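You operate a simulated robot arm through the tools that you are given. There is no shell and no other tool. Be economical: measure what you need, move in short steps, check, and stop when the job is done.

Carry out the task below with a simulated robot arm. There is one attempt and no reset: what you move stays moved.

JOB
Fetch the yellow fuse marked "20A" from the top of the blue-legged table and stand it on the returns shelf of the grey rack. Take the piston rings box and put it on the returns shelf of the grey rack. Take the red carton and put it on the returns shelf of the grey rack. Put the socket on the top of the wooden work bench away on the top of the grey-legged table. Do these in any order. Set down upright: red carton.
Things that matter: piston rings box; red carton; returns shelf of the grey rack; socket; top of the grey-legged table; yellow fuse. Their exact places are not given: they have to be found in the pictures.

Only the result counts: the job must be done as asked and must still hold three seconds after the hand-in. Knocking over, shifting, dropping, spilling or breaking anything else fails it.

ROBOT AND FRAMES
A 7-joint arm with a two-finger parallel gripper on a trunk, on a base that drives. Base frame: it is fixed to the floor where the robot stands at the start and does not move with it; the origin is under the middle of the robot, x ahead of it, y to its left, z up; the surface under the hand at the start is at about z = 800. Lengths are in mm, angles in degrees, forces in N, time in s.
With the tool pointing down near the work surface it reaches from about 520 to 960 mm from the robot's upright axis, wherever it stands. Its first joint turns from -166.0 to 166.0 degrees. Places, roughly: piston rings box [1500, 0, 750]; red carton [1750, 0, 750]; returns shelf of the grey rack [2500, -2900, 600]; socket [-750, -7750, 750]; top of the grey-legged table [-4800, -2900, 800]; yellow fuse [750, 0, 750]. Payload 3.91 kg.
The tool frame sits at the grasp point between the pads (the TCP): z along the fingers, y along the line on which they close. The tips reach 30 mm beyond it. The gripper opens to 110 mm. The fingers are 20 mm wide and 10 mm thick; the gripper's body (48 by 112 mm) begins 55 mm behind the TCP.
Orientation is that of the tool frame in the base frame, as a unit quaternion [w, x, y, z]. With the fingers straight down and closing along the base's y, the tool's x points along the base's -x, its y along +y and its z along -z.

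CONTROLS
- The arm moves only by the tool play_rows. Its argument "increments" is a list of rows, each a list of 7 numbers: the shift along the tool's x, y, z in mm, then the turn, a rotation vector about the tool's x, y, z in degrees, then the opening, from 0 (shut) to 1 (fully open). In form: [[dx, dy, dz, ax, ay, az, hand], ...]. A call has 1 to 10 rows; each row shifts and turns the commanded pose from where the row before left it, along the tool's axes as they then stand. Rows are played at 5 a second. More than 50 mm and 8.6 degrees between two rows, or a gripper value outside its range, and nothing of the call is played. A pose out of reach is approached as far as the arm can. The call stops where the force on the tool passes 40 N (or 10 N more than at its start, if that is more) or the arm is blocked; 0.2 s more then pass. Each finger travels about 72 mm/s and halts on what it meets, pressing with about 40 N; the grip force reading is that of the motor and also rises with nothing between the fingers. The clock runs only during rows and for 0.2 s after the last one: add rows that do not move to give the fingers time. The reply holds the time, the measured pose of the TCP, the force on the tool along the base axes, the opening and the grip force, in the units named above and with some noise, with the torque about the TCP (base axes, N m) and any sound that the robot's microphone picked up, and new pictures: "pictures" is both (left out), scene, wrist or none.
- Cameras (640 x 400 px; columns grow to the right, rows downward): "scene" is now at [255.1, 0.3, 1329.6]; the picture's right is [0.01, -1.00, 0.00], its down [-0.65, -0.01, -0.76] and it looks along [0.76, 0.01, -0.65] (base axes); focal length 291 px, centre (320, 200). "wrist" rides on the gripper at [72, 17, -103] in the tool frame; the picture's right is [-0.23, 0.97, 0.00], its down [-0.76, -0.18, -0.62] and it looks along [-0.61, -0.14, 0.78] (tool axes); focal length 222 px, centre (320, 200).
- move_column(by): slides the trunk up (or, below 0, down) by that many mm; the arm and the scene camera ride with it, the base frame stays. It gives what a move gives, with no picture.
- roll_base(legs): drives the robot by 1 to 6 legs, each [ahead, left, turn to the left] in mm, mm and degrees, along the robot's own axes; the way and the turn of a leg run together, so that a leg with both is an arc; at most 1500 mm and 180 degrees a leg. The arm and the cameras ride along, it lands a little off, and it stops where it bumps. It gives what a move gives, and a new picture of the scene camera.
- head_to(pan, tilt): turns the head with the scene camera to pan (to the left, within 86 degrees either way) and tilt (down, from -29 to 69), counted from straight ahead of the robot. It gives what a move gives, and a new picture of the scene camera.
- measure_at(camera, pixels): for up to 12 pixels [column, row] of the newest picture of that camera ("zoom" is the newest enlarged one), the place [x, y, z] in the base frame of the surface seen there, good to about 2 mm. It takes no simulated time.
- inspect(camera, box): a new picture of the part [left, top, right, bottom] of that camera's present view, enlarged. It takes no simulated time.
- hand_in(): hands the job in; it is judged then, once.

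Go step by step. Measure first, check grasps and placings, and put right what went wrong. The budget is 110 turns and 260 pictures, counting those below and the enlarged ones. Unless the task says otherwise, let go and move clear before handing in, and close with one line.

The tools are called after ">>>" as name(argument=value, ...) on one line, values as JSON. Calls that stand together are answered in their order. play_rows: Moves the arm, as the interface text tells. Its arguments: {"type":"object","properties":{"increments":{"type":"array"},"pictures":{"type":"string","enum":["both","scene","wrist","none"]}},"required":["increments"]} The other tools are called the same way: move_column (by) slides the trunk up or down; roll_base (legs) drives the base; head_to (pan, tilt) turns the head that bears the scene camera; measure_at (camera, pixels) gives the place of the surface under pixels of a picture; inspect (camera, box) takes an enlarged picture of a part of a camera's view; hand_in () hands the job in.

At the start:

```text
time: 0.0
position: [543.9, -110.8, 1070.0]
tool_rot: [0.0, 0.0, 1.0, 0.0]
force: [0.2, -0.3, -0.5]
torque: [0.02, -0.01, -0.02]
gripper_width: 109.9
gripper_force: 0.1
trunk travel left (down, up): [-525.0, 157.0]
robot x, y, heading: [0.9, 0.9, -0.0]
head pan, tilt: [0.5, 40.6]
```

scene: 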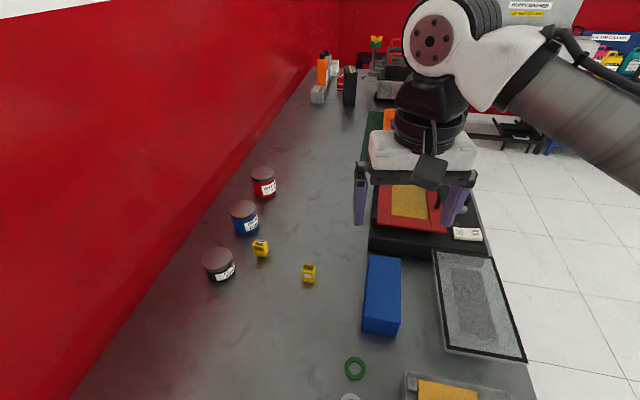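
wrist: 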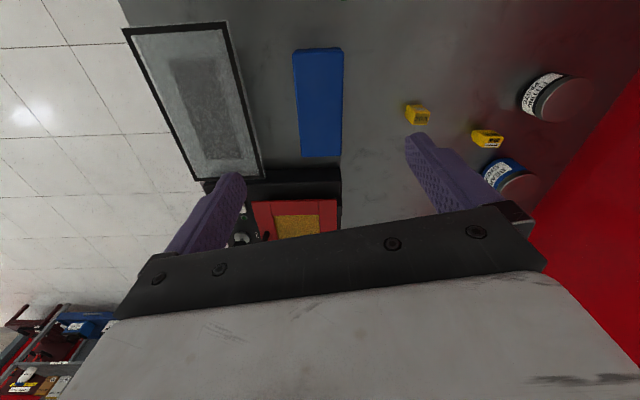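

The scene shows two yellow fuses near (261,248) and (308,274). I'll zoom in on them and measure.

>>> inspect(camera="scene", box=[230, 220, 330, 290])

>>> inspect(camera="wrist", box=[390, 80, 530, 170])

>>> inspect(camera="scene", box=[290, 20, 480, 140])

>>> measure_at(camera="scene", pixels=[[261, 243], [261, 253], [308, 268], [309, 279], [355, 380], [384, 260], [219, 260], [500, 390], [300, 340]])

```text
5.71 times, centred on (280, 255) of scene
```

zoom: 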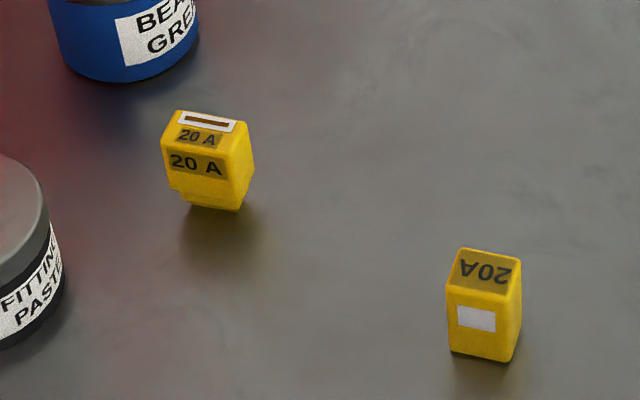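

```text
4.44 times, centred on (460, 125) of wrist
```

zoom: 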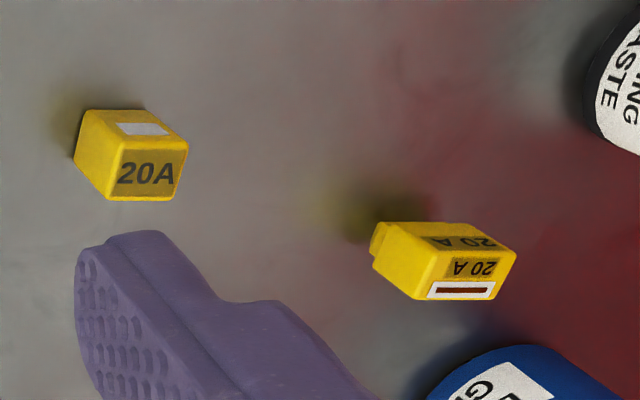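

```text
3.33 times, centred on (385, 80) of scene
```

zoom: 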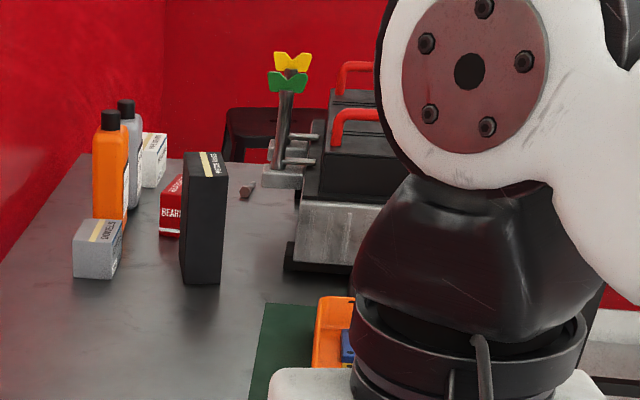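

```text
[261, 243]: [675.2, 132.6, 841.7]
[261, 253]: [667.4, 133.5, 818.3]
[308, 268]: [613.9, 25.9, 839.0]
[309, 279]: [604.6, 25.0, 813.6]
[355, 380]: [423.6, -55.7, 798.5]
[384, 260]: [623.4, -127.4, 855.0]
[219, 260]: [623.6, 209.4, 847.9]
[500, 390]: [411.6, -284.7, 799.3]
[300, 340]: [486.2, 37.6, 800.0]
```

Both fuses read 20A or "20 A", so I need closer views and a look around for other tables. I'll turn the head first.

>>> head_to(pan=0, tilt=15)

>>> inspect(camera="scene", box=[220, 80, 420, 205])

>>> head_to(pan=-60, tilt=15)

>>> head_to(pan=-86, tilt=30)

```text
time: 0.9
position: [545.0, -110.3, 1068.6]
tool_rot: [0.0, 0.0, 1.0, 0.0]
force: [0.2, 0.8, 0.8]
torque: [0.0, -0.01, 0.01]
gripper_width: 109.9
gripper_force: 0.0
trunk travel left (down, up): [-525.0, 157.0]
robot x, y, heading: [2.2, 0.8, 0.0]
head pan, tilt: [0.0, 15.0]
```

scene: 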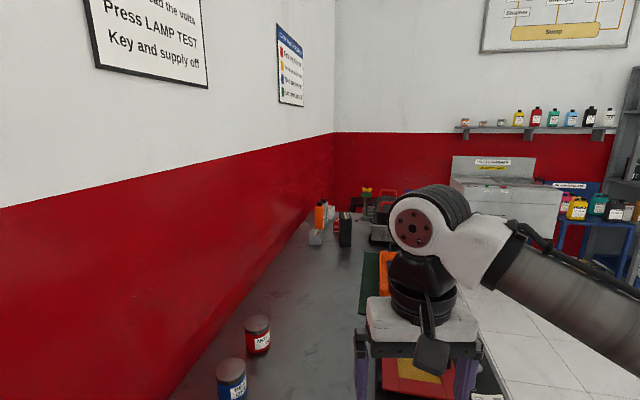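

```text
3.20 times, centred on (320, 142) of scene
```

zoom: 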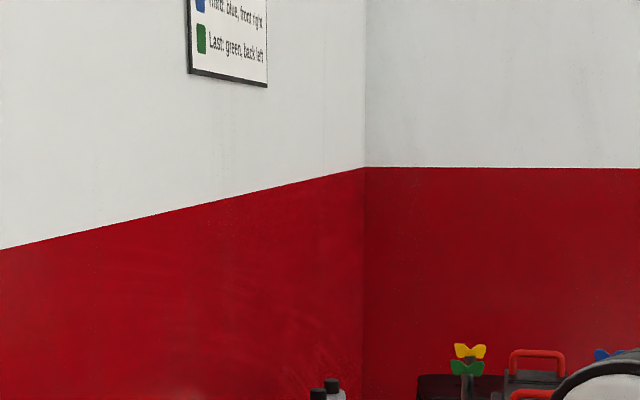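

```text
time: 2.2
position: [544.8, -110.4, 1068.0]
tool_rot: [-0.001, 0.0, 1.0, 0.0]
force: [0.0, 0.9, 0.6]
torque: [0.0, -0.01, 0.03]
gripper_width: 110.0
gripper_force: 0.1
trunk travel left (down, up): [-525.0, 157.0]
robot x, y, heading: [-0.9, 1.5, 0.1]
head pan, tilt: [-60.0, 15.0]
```

scene: 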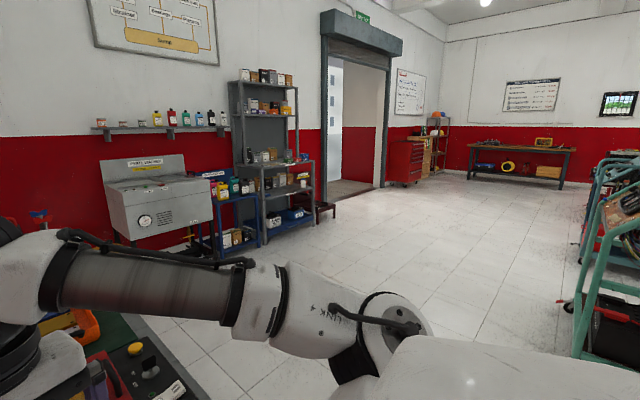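

```text
time: 3.1
position: [544.5, -112.5, 1068.9]
tool_rot: [-0.001, 0.0, 1.0, 0.0]
force: [-0.3, 0.5, 0.7]
torque: [0.0, 0.0, -0.01]
gripper_width: 110.3
gripper_force: 0.0
trunk travel left (down, up): [-525.0, 157.0]
robot x, y, heading: [-2.9, -0.1, 0.0]
head pan, tilt: [-85.9, 30.0]
```

scene: 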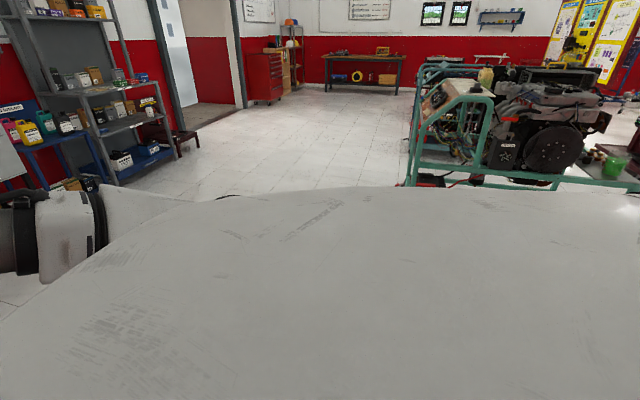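

The grey rack stands to the right of the blue table near (270,140) in the first panned picture. Next I'll bring the wrist camera closer to the fuses to read them.

>>> play_rows(increments=[[-3, 42, 22, 0, 0, 0, 1], [-3, 42, 22, 0, 0, 0, 1], [-3, 42, 22, 0, 0, 0, 1], [-3, 42, 22, 0, 0, 0, 1], [-4, 42, 12, 0, 0, 0, 1]], pictures="wrist")

>>> head_to(pan=0, tilt=40)

```text
time: 4.3
position: [558.1, 100.6, 969.3]
tool_rot: [0.001, 0.0, 1.0, 0.0]
force: [-0.1, 0.1, 0.0]
torque: [-0.01, 0.01, 0.01]
gripper_width: 110.0
gripper_force: 0.0
trunk travel left (down, up): [-525.0, 157.0]
robot x, y, heading: [-2.2, 0.7, -0.1]
head pan, tilt: [-85.9, 30.0]
```

wrist: 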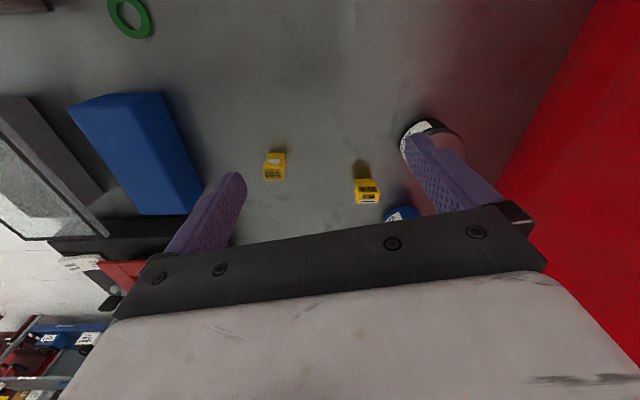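

```text
time: 5.9
position: [558.4, 99.5, 969.6]
tool_rot: [0.0, 0.0, 1.0, 0.0]
force: [1.1, 0.8, -0.5]
torque: [0.0, 0.01, 0.01]
gripper_width: 109.9
gripper_force: 0.1
trunk travel left (down, up): [-525.0, 157.0]
robot x, y, heading: [-1.0, -1.4, 0.0]
head pan, tilt: [0.0, 40.0]
```

scene: 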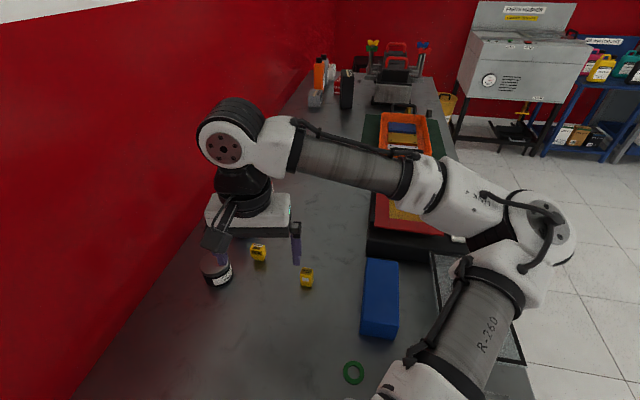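

>>> inspect(camera="wrist", box=[250, 140, 400, 215])

>>> inspect(camera="scene", box=[280, 30, 460, 150])

>>> inspect(camera="scene", box=[360, 100, 470, 250])

```text
4.27 times, centred on (325, 178) of wrist
```

zoom: 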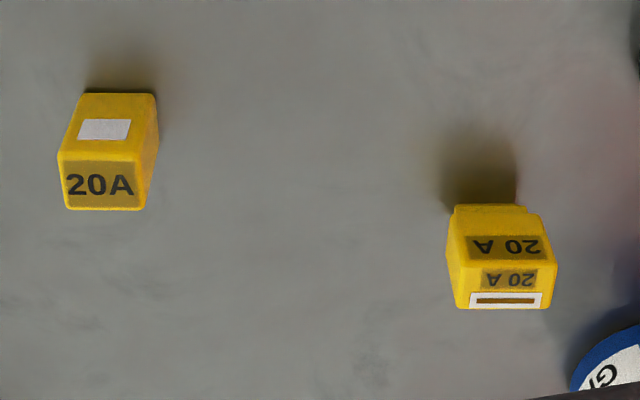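

```text
3.33 times, centred on (370, 90) of scene
```

zoom: 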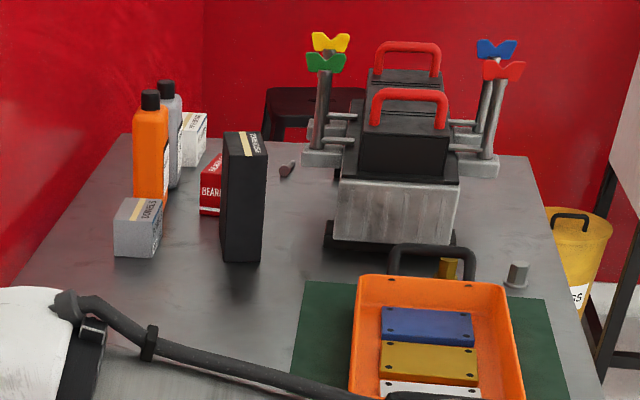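

```text
2.67 times, centred on (415, 175) of scene
```

zoom: 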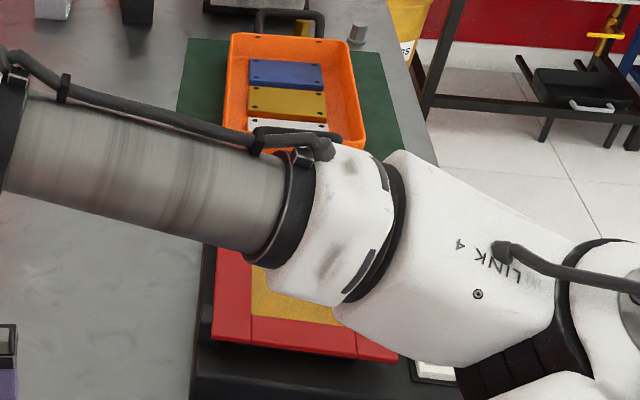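

The two fuses differ in design: one reads "20A", the other "20 A" with a window. I'll measure the boxes to see how the rough places given relate to the real ones, and zoom in on the labels.

>>> inspect(camera="scene", box=[300, 50, 380, 110])

>>> measure_at(camera="scene", pixels=[[346, 88], [342, 88], [351, 90], [345, 71], [340, 82], [315, 99], [321, 93], [352, 72], [367, 80], [258, 246], [306, 270], [345, 108]])

>>> measure_at(camera="wrist", pixels=[[275, 160], [274, 175], [368, 186], [366, 198], [356, 190], [378, 196]])

```text
6.67 times, centred on (340, 80) of scene
```

zoom: 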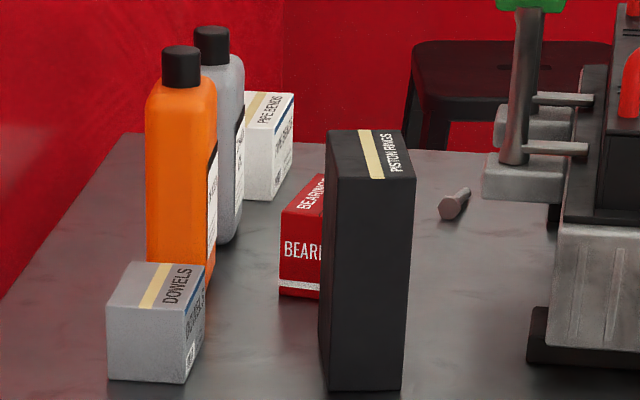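

```text
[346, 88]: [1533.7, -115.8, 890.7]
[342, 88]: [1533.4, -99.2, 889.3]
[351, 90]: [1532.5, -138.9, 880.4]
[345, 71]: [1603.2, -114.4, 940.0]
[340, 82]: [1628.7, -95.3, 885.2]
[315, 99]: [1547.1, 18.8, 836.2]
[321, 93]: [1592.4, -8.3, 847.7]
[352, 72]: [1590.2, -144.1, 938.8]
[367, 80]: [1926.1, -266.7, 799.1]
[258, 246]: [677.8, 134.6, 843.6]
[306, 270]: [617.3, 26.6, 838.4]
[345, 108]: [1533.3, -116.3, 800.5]
```

```text
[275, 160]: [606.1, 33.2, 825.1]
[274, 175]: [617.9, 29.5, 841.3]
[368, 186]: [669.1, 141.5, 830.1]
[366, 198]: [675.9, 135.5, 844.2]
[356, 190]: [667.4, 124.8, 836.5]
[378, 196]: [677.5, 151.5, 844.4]
```

>>> inspect(camera="scene", box=[240, 235, 320, 290])

```text
7.27 times, centred on (280, 262) of scene
```

zoom: 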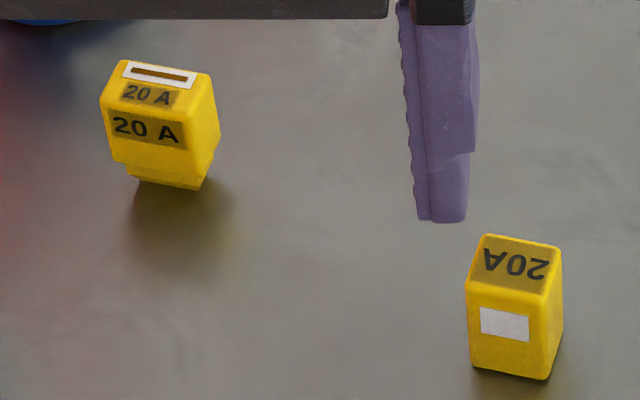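

>>> measure_at(camera="zoom", pixels=[[488, 238], [558, 250], [470, 279], [543, 292], [472, 365], [544, 374], [125, 66], [208, 78], [105, 100], [190, 122], [130, 178], [200, 185]])

```text
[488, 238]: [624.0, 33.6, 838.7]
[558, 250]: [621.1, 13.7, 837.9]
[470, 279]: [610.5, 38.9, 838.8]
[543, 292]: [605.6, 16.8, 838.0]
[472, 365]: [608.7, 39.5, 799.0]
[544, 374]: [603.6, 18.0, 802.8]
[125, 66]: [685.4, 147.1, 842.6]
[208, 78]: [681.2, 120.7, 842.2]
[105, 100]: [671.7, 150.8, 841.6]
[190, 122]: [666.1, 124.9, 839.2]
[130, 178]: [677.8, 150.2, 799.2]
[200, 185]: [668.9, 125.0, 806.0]
```

The fuse marked exactly "20A" is at about (615,26), and the "20 A" one with the window is at about (676,136). To decide between them I'll turn the wrist and look at their far sides.

>>> play_rows(increments=[[-46, 0, -10, 0, 0, 0, 1], [-46, -5, 0, 0, 0, 0, 1], [-46, -5, 0, 0, 0, 0, 1], [-46, -5, 0, 0, 0, 0, 1], [0, 0, 0, 0, 0, 8.5, 1], [0, 0, 0, 0, 0, 8.5, 1], [0, 0, 0, 0, 0, 8.5, 1], [0, 0, 0, 0, 0, 8.5, 1], [0, 0, 0, 0, 0, 8.5, 1], [0, 0, 0, 0, 0, 8.5, 1]], pictures="none")

>>> play_rows(increments=[[0, 0, 0, 0, 0, 8.5, 1], [0, 0, 0, 0, 0, 8.5, 1], [0, 0, 0, 0, 0, 8.5, 1], [0, 0, 0, 0, 0, 8.5, 1], [0, 0, 0, 0, 0, 8.5, 1], [0, 0, 0, 0, 0, 8.5, 1], [0, 0, 0, 0, 0, 8.5, 1], [0, 0, 0, 0, 0, 8.5, 1], [0, 0, 0, 0, 0, 8.5, 1]], pictures="wrist")

```text
time: 8.1
position: [744.4, 83.8, 978.8]
tool_rot: [0.0, 0.431, 0.902, 0.0]
force: [-1.0, -0.3, 0.2]
torque: [-0.01, 0.04, 0.02]
gripper_width: 110.2
gripper_force: 0.0
trunk travel left (down, up): [-525.0, 157.0]
robot x, y, heading: [-1.2, -0.5, 0.1]
head pan, tilt: [0.0, 40.0]
```

```text
time: 10.1
position: [766.8, 67.6, 977.7]
tool_rot: [-0.004, 0.896, 0.444, -0.002]
force: [0.1, -0.3, 0.3]
torque: [0.02, 0.04, 0.01]
gripper_width: 110.0
gripper_force: 0.0
out of reach, approached as far as the arm can: row 9
trunk travel left (down, up): [-525.0, 157.0]
robot x, y, heading: [-0.9, 0.0, -0.2]
head pan, tilt: [0.0, 40.0]
```

wrist: 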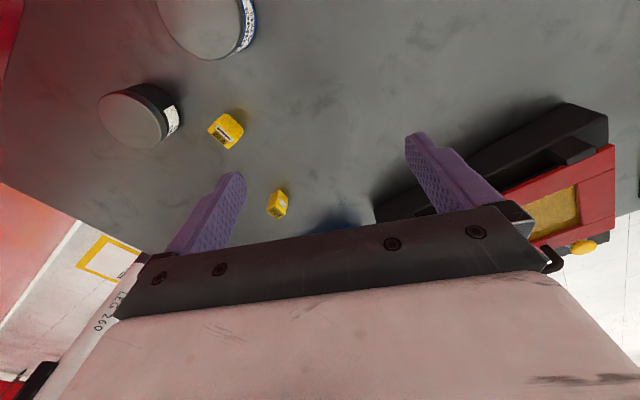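

>>> inspect(camera="wrist", box=[195, 100, 305, 220])

```text
3.33 times, centred on (250, 160) of wrist
```

zoom: 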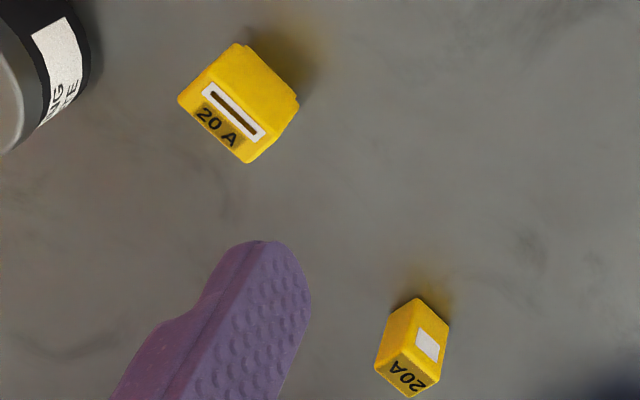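

The near fuse reads exactly "20A" on top, while the other reads "20 A" with a window, so I take the near one. Before choosing a grasp I'll look at the rack.

>>> head_to(pan=-50, tilt=15)

>>> inspect(camera="scene", box=[270, 80, 410, 260])

```text
time: 11.3
position: [766.2, 69.2, 979.4]
tool_rot: [-0.002, 0.895, 0.447, -0.001]
force: [-0.4, 1.0, 0.3]
torque: [-0.02, 0.02, -0.03]
gripper_width: 110.2
gripper_force: 0.1
trunk travel left (down, up): [-525.0, 157.0]
robot x, y, heading: [-2.4, 1.4, 0.1]
head pan, tilt: [-50.0, 15.0]
```

scene: 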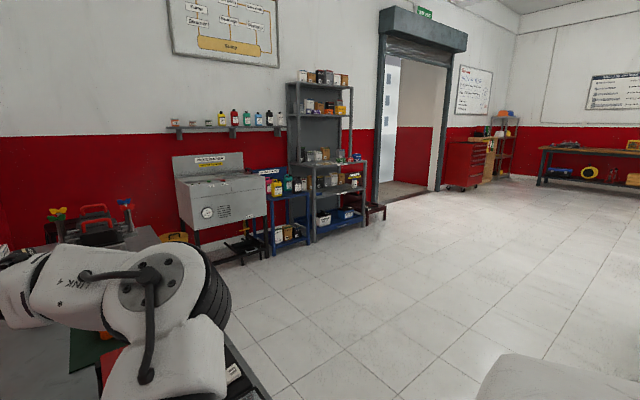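

```text
2.22 times, centred on (340, 170) of scene
```

zoom: 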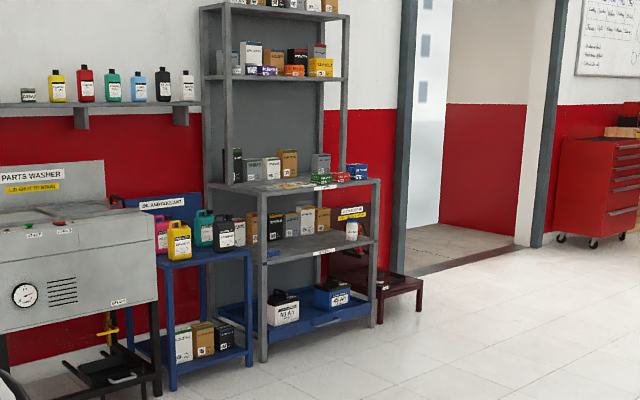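

>>> inspect(camera="scene", box=[300, 145, 375, 210])

>>> measure_at(camera="zoom", pixels=[[430, 360], [200, 140], [440, 140], [180, 300], [330, 310], [430, 290], [150, 370], [300, 200], [560, 190], [560, 280]])

```text
6.15 times, centred on (338, 178) of scene
```

zoom: 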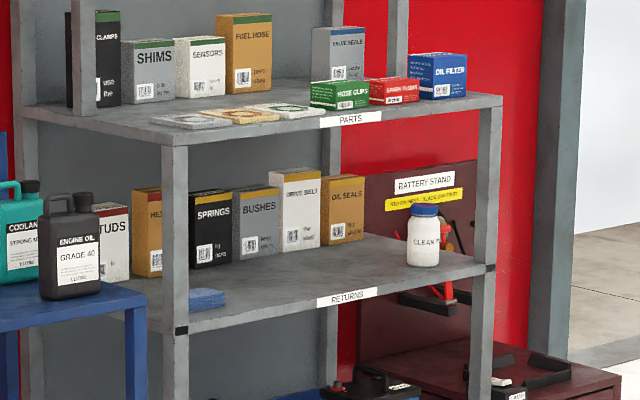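

```text
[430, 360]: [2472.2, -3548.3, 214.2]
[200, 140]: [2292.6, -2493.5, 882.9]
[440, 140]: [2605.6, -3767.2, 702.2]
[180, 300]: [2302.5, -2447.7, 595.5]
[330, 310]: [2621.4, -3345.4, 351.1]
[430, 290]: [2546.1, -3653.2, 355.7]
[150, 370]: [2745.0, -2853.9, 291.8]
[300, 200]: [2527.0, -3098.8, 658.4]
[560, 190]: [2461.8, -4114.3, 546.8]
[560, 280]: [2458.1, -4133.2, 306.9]
```

The returns shelf has its front edge at x≈2290 and z≈600, with the parts shelf about 260 mm above it, so I need tilted grasps. I'll rotate the tool back, lift it, back the base off, and approach the fuse tilted 45°.

>>> play_rows(increments=[[0, 0, -20, 0, 0, -8.5, 1], [0, 0, 0, 0, 0, -8.5, 1], [0, 0, 0, 0, 0, -8.5, 1], [0, 0, 0, 0, 0, -8.5, 1], [0, 0, 0, 0, 0, -8.5, 1], [0, 0, 0, 0, 0, -8.5, 1], [0, 0, 0, 0, 0, -8.5, 1], [0, 0, 0, 0, 0, -8.5, 1], [0, 0, 0, 0, 0, -8.5, 1], [0, 0, 0, 0, 0, -8.5, 1]], pictures="none")

>>> roll_base(legs=[[-220, 0, 0]])

```text
time: 13.5
position: [765.7, 68.5, 999.3]
tool_rot: [-0.001, 0.362, 0.932, 0.0]
force: [-0.5, -0.4, -0.2]
torque: [0.04, 0.0, 0.0]
gripper_width: 109.8
gripper_force: 0.0
trunk travel left (down, up): [-525.0, 157.0]
robot x, y, heading: [-0.1, 1.8, -0.0]
head pan, tilt: [-50.0, 15.0]
```

```text
time: 15.2
position: [547.4, 70.9, 1000.0]
tool_rot: [0.001, 0.362, 0.932, 0.0]
force: [0.4, -0.5, -0.1]
torque: [0.01, -0.01, -0.02]
gripper_width: 110.2
gripper_force: 0.1
trunk travel left (down, up): [-525.0, 157.0]
robot x, y, heading: [-215.9, 1.0, -0.2]
head pan, tilt: [-50.0, 15.0]
```

scene: 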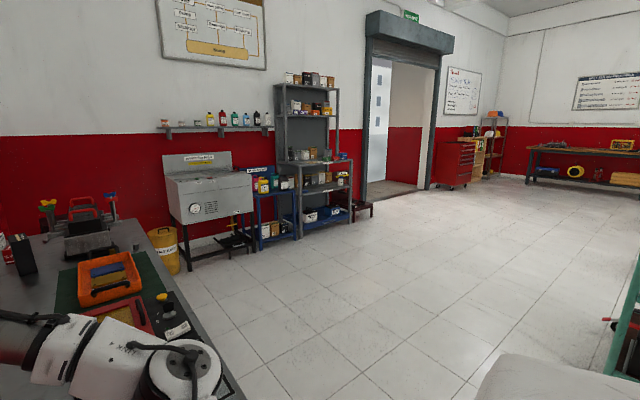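

The base is clear at x≈-216. I'll yaw the tool to the fuse's faces (-13°) and tilt it 45°.

>>> play_rows(increments=[[0, 0, 0, 0, 0, -7.4, 1], [0, 0, 0, 0, 0, -7.4, 1], [0, 0, 0, 0, 0, -7.4, 1], [0, 0, 0, 0, 0, -7.3, 1], [0, 0, 0, 0, -7.5, 0, 1], [0, 0, 0, 0, -7.5, 0, 1], [0, 0, 0, 0, -7.5, 0, 1], [0, 0, 0, 0, -7.5, 0, 1], [0, 0, 0, 0, -7.5, 0, 1], [0, 0, 0, 0, -7.5, 0, 1]], pictures="wrist")

>>> head_to(pan=0, tilt=40)

```text
time: 17.4
position: [544.3, 75.1, 1006.6]
tool_rot: [0.385, 0.102, 0.916, -0.044]
force: [0.3, 0.3, 0.3]
torque: [-0.03, 0.0, 0.0]
gripper_width: 109.9
gripper_force: 0.1
trunk travel left (down, up): [-525.0, 157.0]
robot x, y, heading: [-217.3, 2.9, 0.1]
head pan, tilt: [-50.0, 15.0]
```

wrist: 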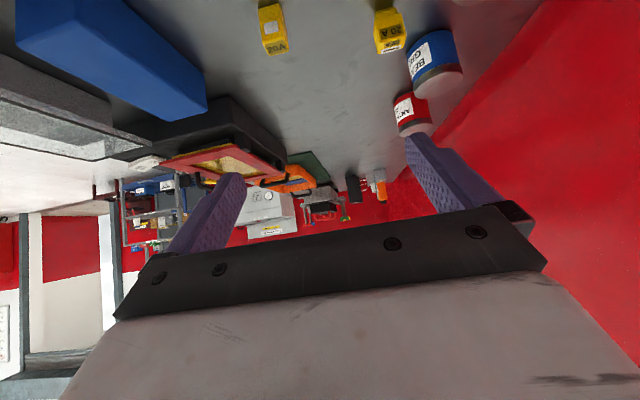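

```text
time: 18.5
position: [544.4, 75.5, 1004.9]
tool_rot: [0.383, 0.102, 0.917, -0.046]
force: [-0.4, -0.3, 0.3]
torque: [0.0, 0.03, 0.0]
gripper_width: 110.3
gripper_force: 0.0
trunk travel left (down, up): [-525.0, 157.0]
robot x, y, heading: [-217.5, -2.1, 0.2]
head pan, tilt: [0.0, 40.0]
```

scene: 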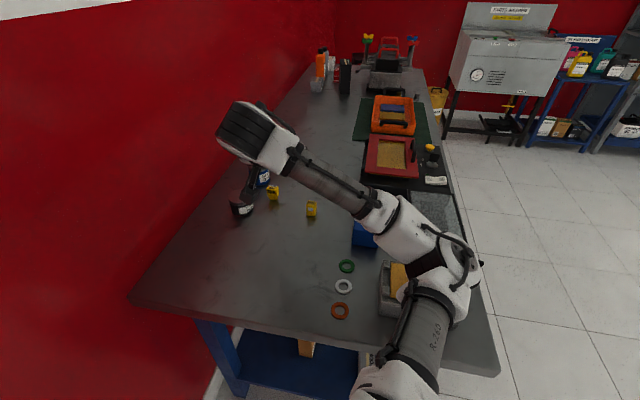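

>>> measure_at(camera="scene", pixels=[[340, 190], [380, 210], [410, 225], [460, 260], [430, 310], [312, 204], [311, 214], [270, 150], [240, 135], [285, 145], [365, 238], [243, 195]])

>>> measure_at(camera="wrist", pixels=[[260, 8], [281, 5], [268, 50], [285, 46], [273, 30]])

```text
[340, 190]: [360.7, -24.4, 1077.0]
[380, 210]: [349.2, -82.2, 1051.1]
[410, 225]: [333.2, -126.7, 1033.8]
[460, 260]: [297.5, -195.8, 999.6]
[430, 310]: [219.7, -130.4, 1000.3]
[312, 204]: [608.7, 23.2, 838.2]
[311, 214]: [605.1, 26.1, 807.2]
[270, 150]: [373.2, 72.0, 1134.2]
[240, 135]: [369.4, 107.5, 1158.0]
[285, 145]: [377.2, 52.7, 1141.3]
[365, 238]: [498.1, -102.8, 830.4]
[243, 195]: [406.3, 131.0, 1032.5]
```

```text
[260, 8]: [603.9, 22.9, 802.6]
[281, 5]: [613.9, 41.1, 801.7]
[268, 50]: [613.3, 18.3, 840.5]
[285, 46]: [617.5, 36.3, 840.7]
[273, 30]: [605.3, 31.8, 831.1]
```

>>> play_rows(increments=[[24.5, -11, 23.6, 0, 0, 0, 1], [24.5, -11, 23.6, 0, 0, 0, 1], [24.5, -11, 23.6, 0, 0, 0, 1], [0, 0, 0, 0, 0, 0, 1]])

```text
time: 19.4
position: [516.7, 30.1, 997.5]
tool_rot: [0.468, 0.088, 0.874, -0.1]
force: [-0.7, 1.1, 0.1]
torque: [-0.01, 0.0, 0.01]
gripper_width: 110.1
gripper_force: 0.1
trunk travel left (down, up): [-525.0, 157.0]
robot x, y, heading: [-237.3, 5.4, 0.1]
head pan, tilt: [0.0, 40.0]
stopped in row 4: the arm was blocked; the commanded pose is now the measured one
```

scene: 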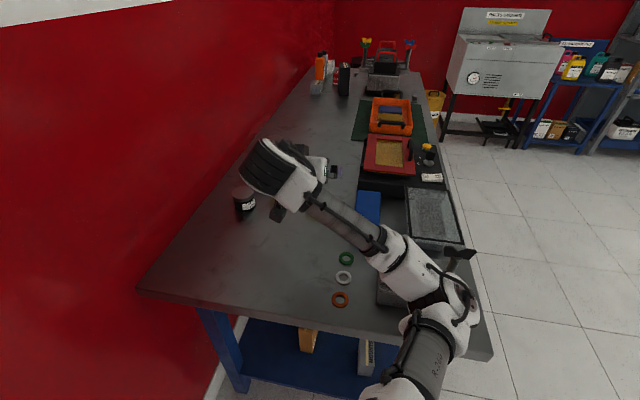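
wrist: 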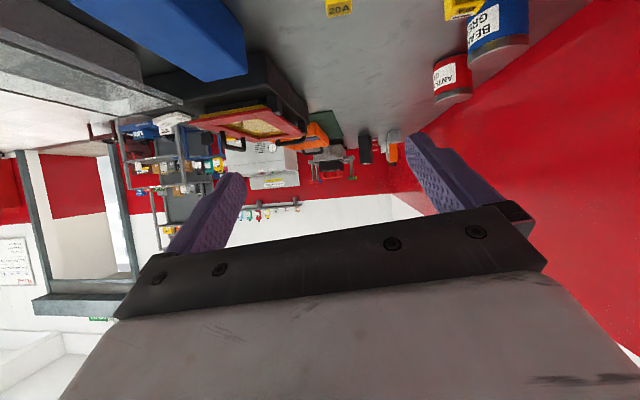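

The arm was blocked and the base was pushed back about 20 mm, so the elbow may have touched the grey box near (390,290). I'll measure before moving anything.

>>> inspect(camera="scene", box=[320, 200, 500, 350])

>>> measure_at(camera="scene", pixels=[[392, 293], [395, 260], [420, 280], [445, 290], [385, 305], [340, 225], [430, 335], [470, 300], [300, 190], [268, 170], [383, 280]])

```text
2.67 times, centred on (410, 275) of scene
```

zoom: 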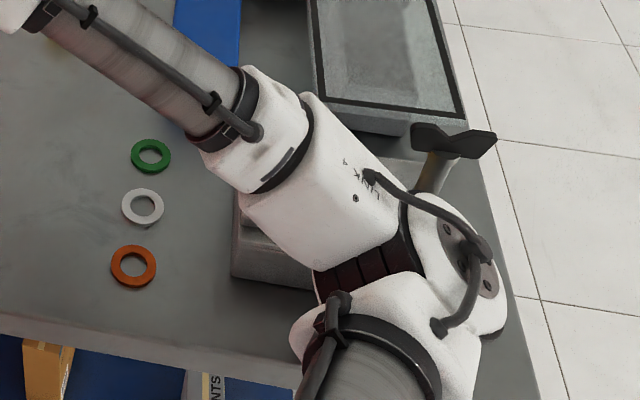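

```text
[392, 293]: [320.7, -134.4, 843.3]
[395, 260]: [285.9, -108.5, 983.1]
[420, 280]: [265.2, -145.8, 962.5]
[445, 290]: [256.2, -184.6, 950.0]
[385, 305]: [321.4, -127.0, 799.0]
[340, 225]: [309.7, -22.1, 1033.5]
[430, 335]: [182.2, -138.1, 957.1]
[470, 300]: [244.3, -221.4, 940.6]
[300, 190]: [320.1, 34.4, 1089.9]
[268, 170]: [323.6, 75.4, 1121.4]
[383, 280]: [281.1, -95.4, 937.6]
```

The elbow is down at z≈950 over the grey device. I'll raise the trunk to free it, then recheck the device.

>>> move_column(by=150)

>>> head_to(pan=-5, tilt=45)

```text
time: 21.1
position: [550.8, 21.2, 1128.2]
tool_rot: [0.454, 0.089, 0.882, -0.095]
force: [-0.4, 0.8, -0.4]
torque: [-0.02, 0.01, 0.03]
gripper_width: 110.1
gripper_force: 0.2
trunk travel left (down, up): [-675.0, 7.0]
robot x, y, heading: [-218.7, -2.6, 0.2]
head pan, tilt: [0.0, 40.0]
```

```text
time: 21.8
position: [551.1, 20.8, 1128.1]
tool_rot: [0.454, 0.09, 0.881, -0.096]
force: [0.6, 0.6, -0.6]
torque: [-0.04, -0.01, 0.0]
gripper_width: 110.0
gripper_force: 0.1
trunk travel left (down, up): [-675.0, 7.0]
robot x, y, heading: [-219.0, -2.9, -0.0]
head pan, tilt: [-5.0, 45.0]
```

scene: 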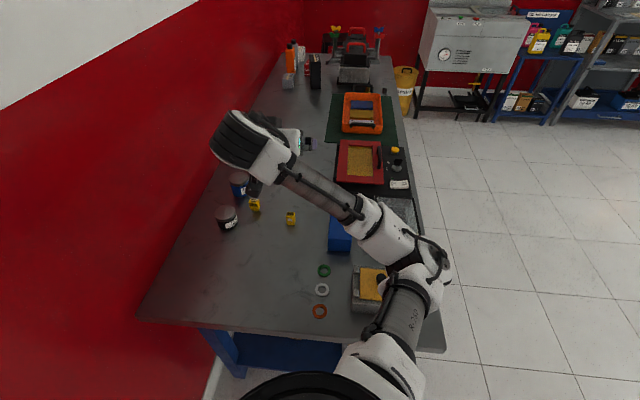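

>>> measure_at(camera="scene", pixels=[[357, 270], [353, 296], [353, 309], [372, 280], [290, 214], [291, 222], [286, 212], [296, 213]])

>>> inspect(camera="scene", box=[230, 190, 430, 325])

```text
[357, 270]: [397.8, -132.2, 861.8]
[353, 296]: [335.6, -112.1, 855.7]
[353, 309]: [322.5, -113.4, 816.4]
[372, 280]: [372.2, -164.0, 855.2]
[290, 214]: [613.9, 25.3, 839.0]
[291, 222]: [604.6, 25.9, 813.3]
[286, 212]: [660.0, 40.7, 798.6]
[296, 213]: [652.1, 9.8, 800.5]
```

```text
2.96 times, centred on (330, 258) of scene
```

zoom: 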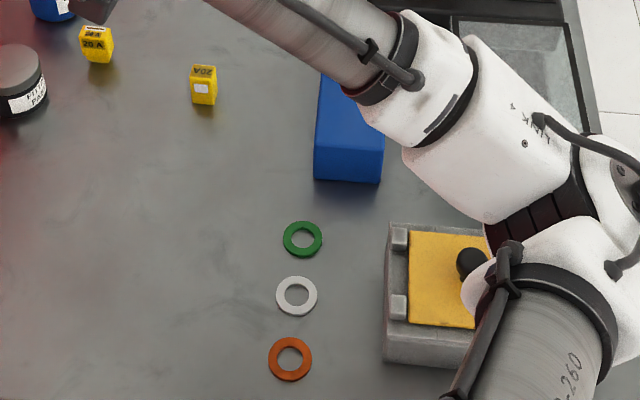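

The grey device is where it was and the fuse is untouched. I'll correct the tool angle and descend to the pregrasp.

>>> play_rows(increments=[[0, 0, 0, -2.1, 5.05, 1.5, 1], [0, 0, 0, -2.1, 5.05, 1.5, 1], [35, 4, 29, 0, 0, 0, 1], [35, 4, 29, 0, 0, 0, 1], [35, 4, 29, 0, 0, 0, 1], [0, 0, 0, 0, 0, 0, 1]])

```text
time: 23.2
position: [540.7, 34.7, 992.8]
tool_rot: [0.38, 0.103, 0.918, -0.043]
force: [-0.3, 0.0, -0.2]
torque: [0.0, 0.02, -0.02]
gripper_width: 110.1
gripper_force: 0.0
trunk travel left (down, up): [-675.0, 7.0]
robot x, y, heading: [-220.3, -0.2, 0.0]
head pan, tilt: [-5.0, 45.0]
```

scene: 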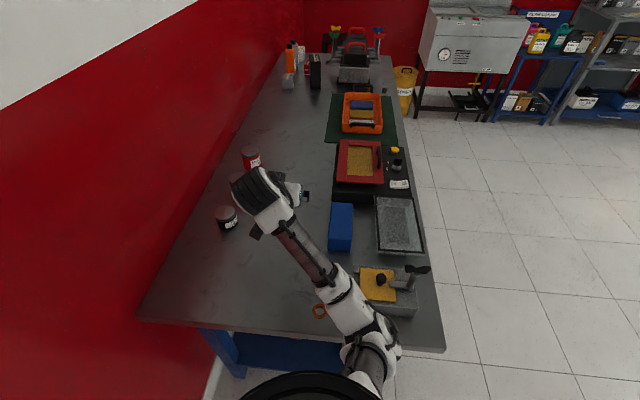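
wrist: 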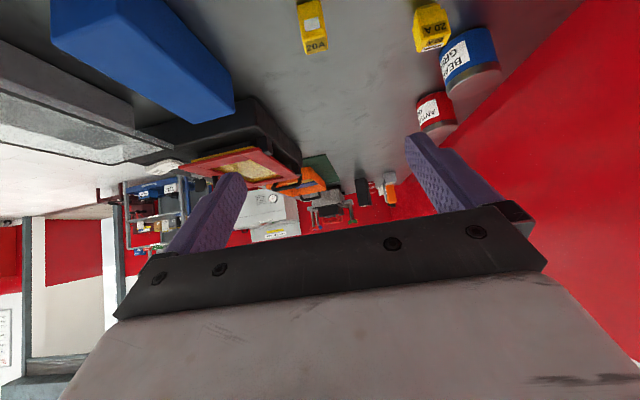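

>>> measure_at(camera="scene", pixels=[[360, 318], [345, 310], [390, 340], [300, 250], [265, 190], [330, 290], [298, 180], [305, 195]])

```text
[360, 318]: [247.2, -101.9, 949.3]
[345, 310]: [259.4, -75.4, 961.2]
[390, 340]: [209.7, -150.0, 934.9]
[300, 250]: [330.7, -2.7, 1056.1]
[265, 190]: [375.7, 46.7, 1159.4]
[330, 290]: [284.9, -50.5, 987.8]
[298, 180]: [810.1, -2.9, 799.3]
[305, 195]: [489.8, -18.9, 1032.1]
```

The elbow is drooping toward the table at z≈950. I'll back the base up another 220 mm so the arm works more stretched out.

>>> roll_base(legs=[[-220, 0, 0]])

>>> play_rows(increments=[[-28, 0, 28, 0, 0, 0, 1], [-28, 0, 28, 0, 0, 0, 1], [-28, 0, 28, 0, 0, 0, 1], [-28, 0, 28, 0, 0, 0, 1], [-28, 0, 28, 0, 0, 0, 1], [0, 0, 0, 0, 0, 0, 1]])

```text
time: 24.9
position: [321.0, 33.7, 994.2]
tool_rot: [0.38, 0.105, 0.918, -0.044]
force: [0.0, 0.4, -0.1]
torque: [0.02, 0.01, -0.01]
gripper_width: 110.0
gripper_force: 0.0
trunk travel left (down, up): [-675.0, 7.0]
robot x, y, heading: [-440.7, -3.1, -0.6]
head pan, tilt: [-5.0, 45.0]
```

scene: 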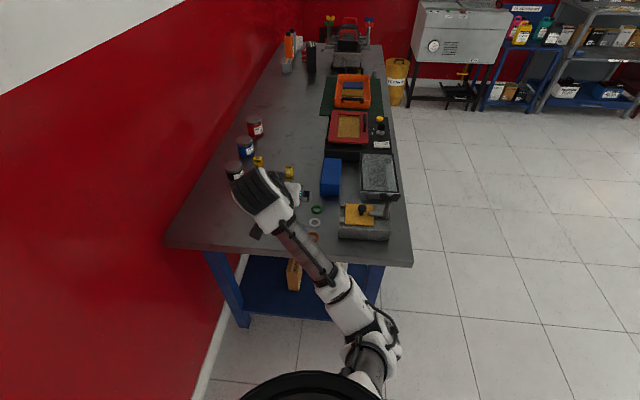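

```text
time: 26.2
position: [512.0, -10.7, 994.2]
tool_rot: [0.38, 0.104, 0.918, -0.043]
force: [-0.8, -0.1, 0.2]
torque: [0.02, 0.01, -0.01]
gripper_width: 110.1
gripper_force: 0.0
trunk travel left (down, up): [-675.0, 7.0]
robot x, y, heading: [-439.6, 0.8, -0.2]
head pan, tilt: [-5.0, 45.0]
```

scene: 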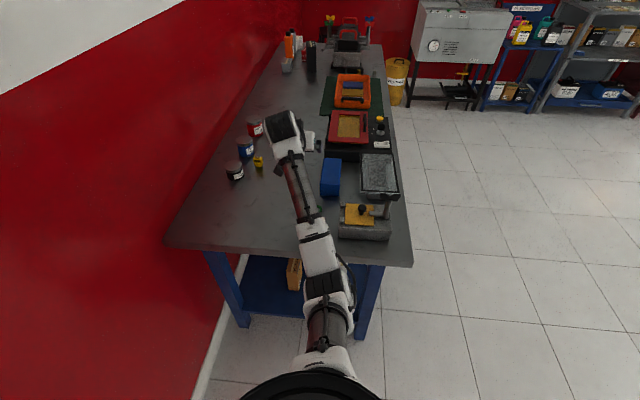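
wrist: 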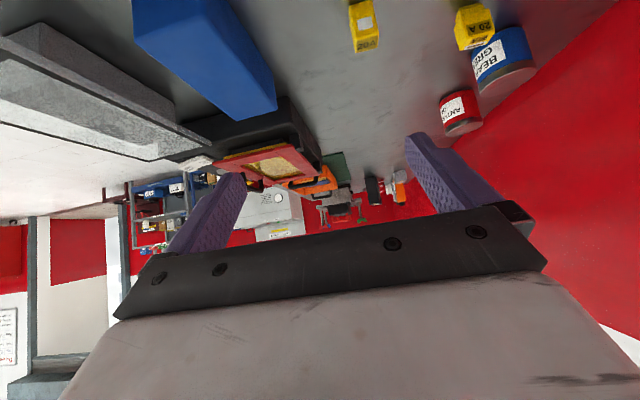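

>>> measure_at(camera="scene", pixels=[[330, 290], [318, 255], [300, 200], [312, 228], [330, 330], [286, 135], [300, 246], [410, 262]])

>>> measure_at(camera="wrist", pixels=[[359, 48], [377, 43], [349, 8], [371, 5], [365, 25]])

```text
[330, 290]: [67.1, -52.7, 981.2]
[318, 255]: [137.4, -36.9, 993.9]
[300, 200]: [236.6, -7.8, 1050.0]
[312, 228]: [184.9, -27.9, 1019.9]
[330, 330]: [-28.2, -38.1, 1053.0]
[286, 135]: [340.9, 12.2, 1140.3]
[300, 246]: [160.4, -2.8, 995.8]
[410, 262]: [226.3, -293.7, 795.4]
```

```text
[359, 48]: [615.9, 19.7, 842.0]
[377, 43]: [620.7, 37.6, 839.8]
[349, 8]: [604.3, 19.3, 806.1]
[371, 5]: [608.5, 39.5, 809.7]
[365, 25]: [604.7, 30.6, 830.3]
```

The elbow is now clear in front of the table, whose edge is at x≈226. I'll move to the pregrasp 100 mm back along the tool.

>>> play_rows(increments=[[19.1, 19.9, 23.7, 0, 0, 0, 1], [19.1, 19.9, 23.7, 0, 0, 0, 1], [19.1, 19.9, 23.7, 0, 0, 0, 1], [0, 0, 0, 0, 0, 0, 1]])

```text
time: 27.2
position: [537.3, 45.9, 902.6]
tool_rot: [0.38, 0.105, 0.918, -0.043]
force: [-0.5, 0.3, -0.1]
torque: [0.0, 0.03, 0.03]
gripper_width: 109.8
gripper_force: 0.1
trunk travel left (down, up): [-675.0, 7.0]
robot x, y, heading: [-438.9, -0.4, -0.1]
head pan, tilt: [-5.0, 45.0]
```

scene: 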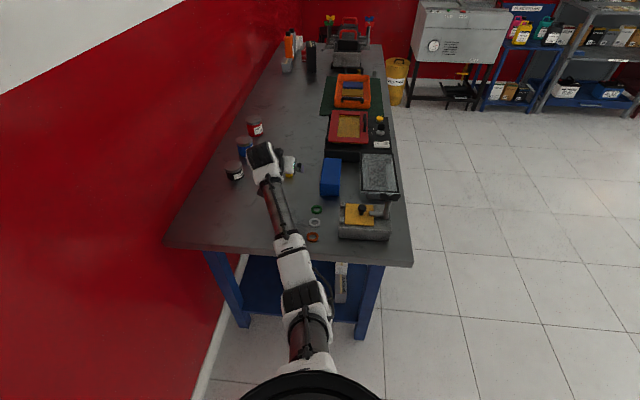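
wrist: 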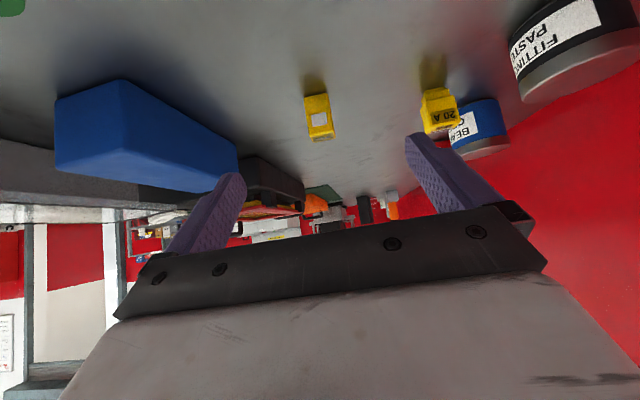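

>>> measure_at(camera="scene", pixels=[[302, 295], [295, 262], [288, 240], [278, 210], [268, 180], [265, 155], [310, 325]])

```text
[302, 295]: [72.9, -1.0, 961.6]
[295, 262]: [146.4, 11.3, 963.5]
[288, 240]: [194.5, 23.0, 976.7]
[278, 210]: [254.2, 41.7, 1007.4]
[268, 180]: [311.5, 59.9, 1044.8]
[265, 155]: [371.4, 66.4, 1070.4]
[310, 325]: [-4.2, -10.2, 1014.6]
```

The forearm's underside is about 70 mm above the table edge, and it drops only about 20 mm over this move. I'll advance on the fuse.

>>> play_rows(increments=[[0, 0, 30, 0, 0, 0, 0.7], [0, 0, 30, 0, 0, 0, 0.7], [0, 0, 20, 0, 0, 0, 0.7], [0, 0, 0, 0, 0, 0, 0.7]])

```text
time: 28.2
position: [590.0, 32.6, 845.5]
tool_rot: [0.38, 0.105, 0.918, -0.044]
force: [-0.3, 0.7, 1.0]
torque: [0.02, -0.03, -0.01]
gripper_width: 77.2
gripper_force: 0.1
trunk travel left (down, up): [-675.0, 7.0]
robot x, y, heading: [-440.1, 0.2, -0.3]
head pan, tilt: [-5.0, 45.0]
```

scene: 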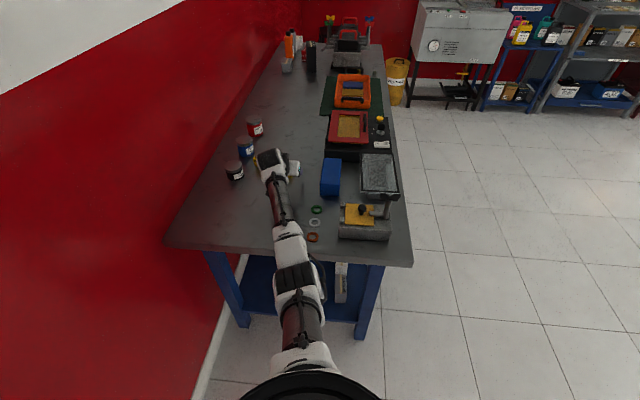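
wrist: 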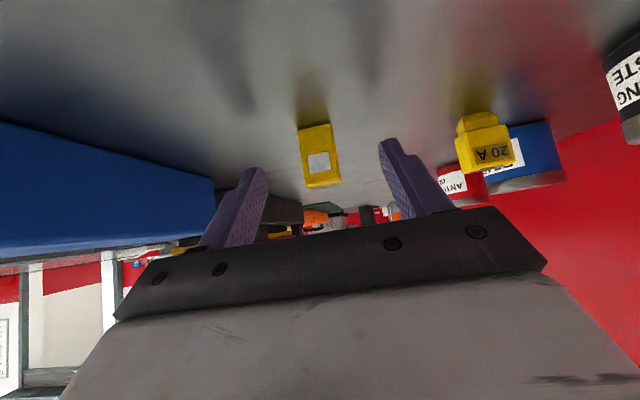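

The fuse is centred between the fingers. I'll advance 20 mm and close.

>>> play_rows(increments=[[0, 0, 20, 0, 0, 0, 0.7], [0, 0, 0, 0, 0, 0, 0.45], [0, 0, 0, 0, 0, 0, 0.2], [0, 0, 0, 0, 0, 0, 0], [0, 0, 0, 0, 0, 0, 0], [0, 0, 0, 0, 0, 0, 0]], pictures="wrist")

```text
time: 29.6
position: [605.3, 30.0, 831.6]
tool_rot: [0.38, 0.106, 0.918, -0.044]
force: [0.7, -0.6, 1.0]
torque: [0.01, -0.02, 0.02]
gripper_width: 22.8
gripper_force: 40.1
trunk travel left (down, up): [-675.0, 7.0]
robot x, y, heading: [-439.7, 2.0, -0.4]
head pan, tilt: [-5.0, 45.0]
```

wrist: 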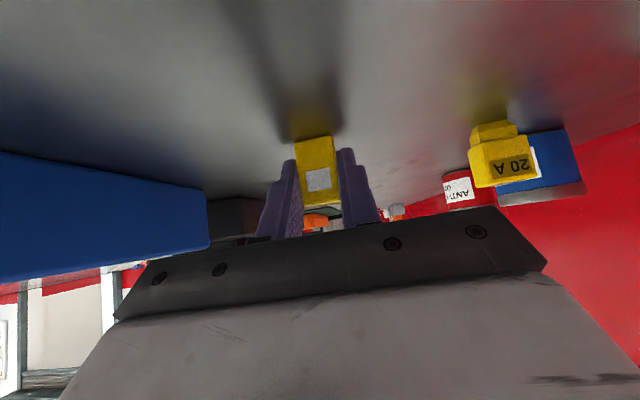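

Gripped at 22.8 mm. I'll lift, back away, and look along the route.

>>> play_rows(increments=[[-14, 0, -14, 0, 0, 0, 0], [-21, 0, -21, 0, 0, 0, 0], [-21, 0, -21, 0, 0, 0, 0], [-21, 0, -21, 0, 0, 0, 0], [-21, 0, -21, 0, 0, 0, 0], [-21, 0, -21, 0, 0, 0, 0]], pictures="wrist")

>>> roll_base(legs=[[-450, 0, 0]])

>>> head_to(pan=-65, tilt=25)

```text
time: 31.1
position: [603.9, 28.8, 1000.7]
tool_rot: [0.379, 0.104, 0.918, -0.043]
force: [0.2, -0.7, -0.4]
torque: [-0.01, -0.03, -0.02]
gripper_width: 22.9
gripper_force: 39.4
trunk travel left (down, up): [-675.0, 7.0]
robot x, y, heading: [-440.8, 0.7, -0.2]
head pan, tilt: [-5.0, 45.0]
```

wrist: 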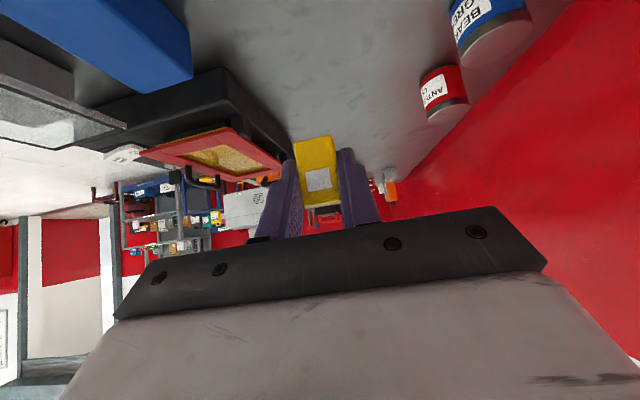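

```text
time: 33.8
position: [155.0, 34.0, 1000.7]
tool_rot: [0.381, 0.104, 0.918, -0.043]
force: [0.6, -0.8, -0.1]
torque: [0.01, 0.0, -0.01]
gripper_width: 22.6
gripper_force: 40.5
trunk travel left (down, up): [-675.0, 7.0]
robot x, y, heading: [-888.0, 0.2, -0.2]
head pan, tilt: [-5.0, 45.0]
```

scene: 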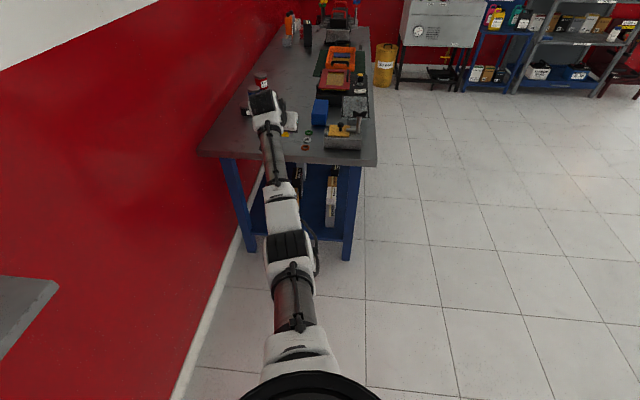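

```text
time: 35.1
position: [155.0, 33.0, 1000.4]
tool_rot: [0.38, 0.103, 0.918, -0.042]
force: [0.8, -0.2, -0.5]
torque: [-0.02, 0.01, -0.02]
gripper_width: 22.8
gripper_force: 39.9
trunk travel left (down, up): [-675.0, 7.0]
robot x, y, heading: [-890.3, 4.6, -0.3]
head pan, tilt: [-65.0, 25.0]
```

scene: 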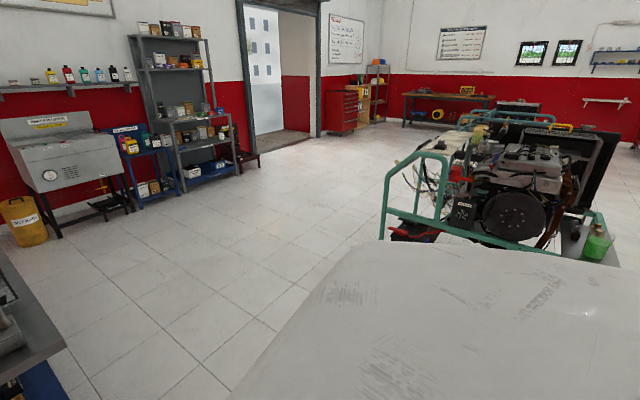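

>>> measure_at(camera="scene", pixels=[[388, 225], [400, 155], [300, 200], [380, 130], [205, 150], [230, 350], [60, 360], [240, 170], [430, 95], [365, 85]])

```text
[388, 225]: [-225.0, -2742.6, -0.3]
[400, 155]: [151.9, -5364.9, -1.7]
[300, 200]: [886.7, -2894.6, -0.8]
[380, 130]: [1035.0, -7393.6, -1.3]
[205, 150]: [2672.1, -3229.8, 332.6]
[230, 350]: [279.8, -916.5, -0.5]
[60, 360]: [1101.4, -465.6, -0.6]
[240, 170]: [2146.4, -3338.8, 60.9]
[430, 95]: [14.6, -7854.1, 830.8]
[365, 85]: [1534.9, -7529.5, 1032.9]
```

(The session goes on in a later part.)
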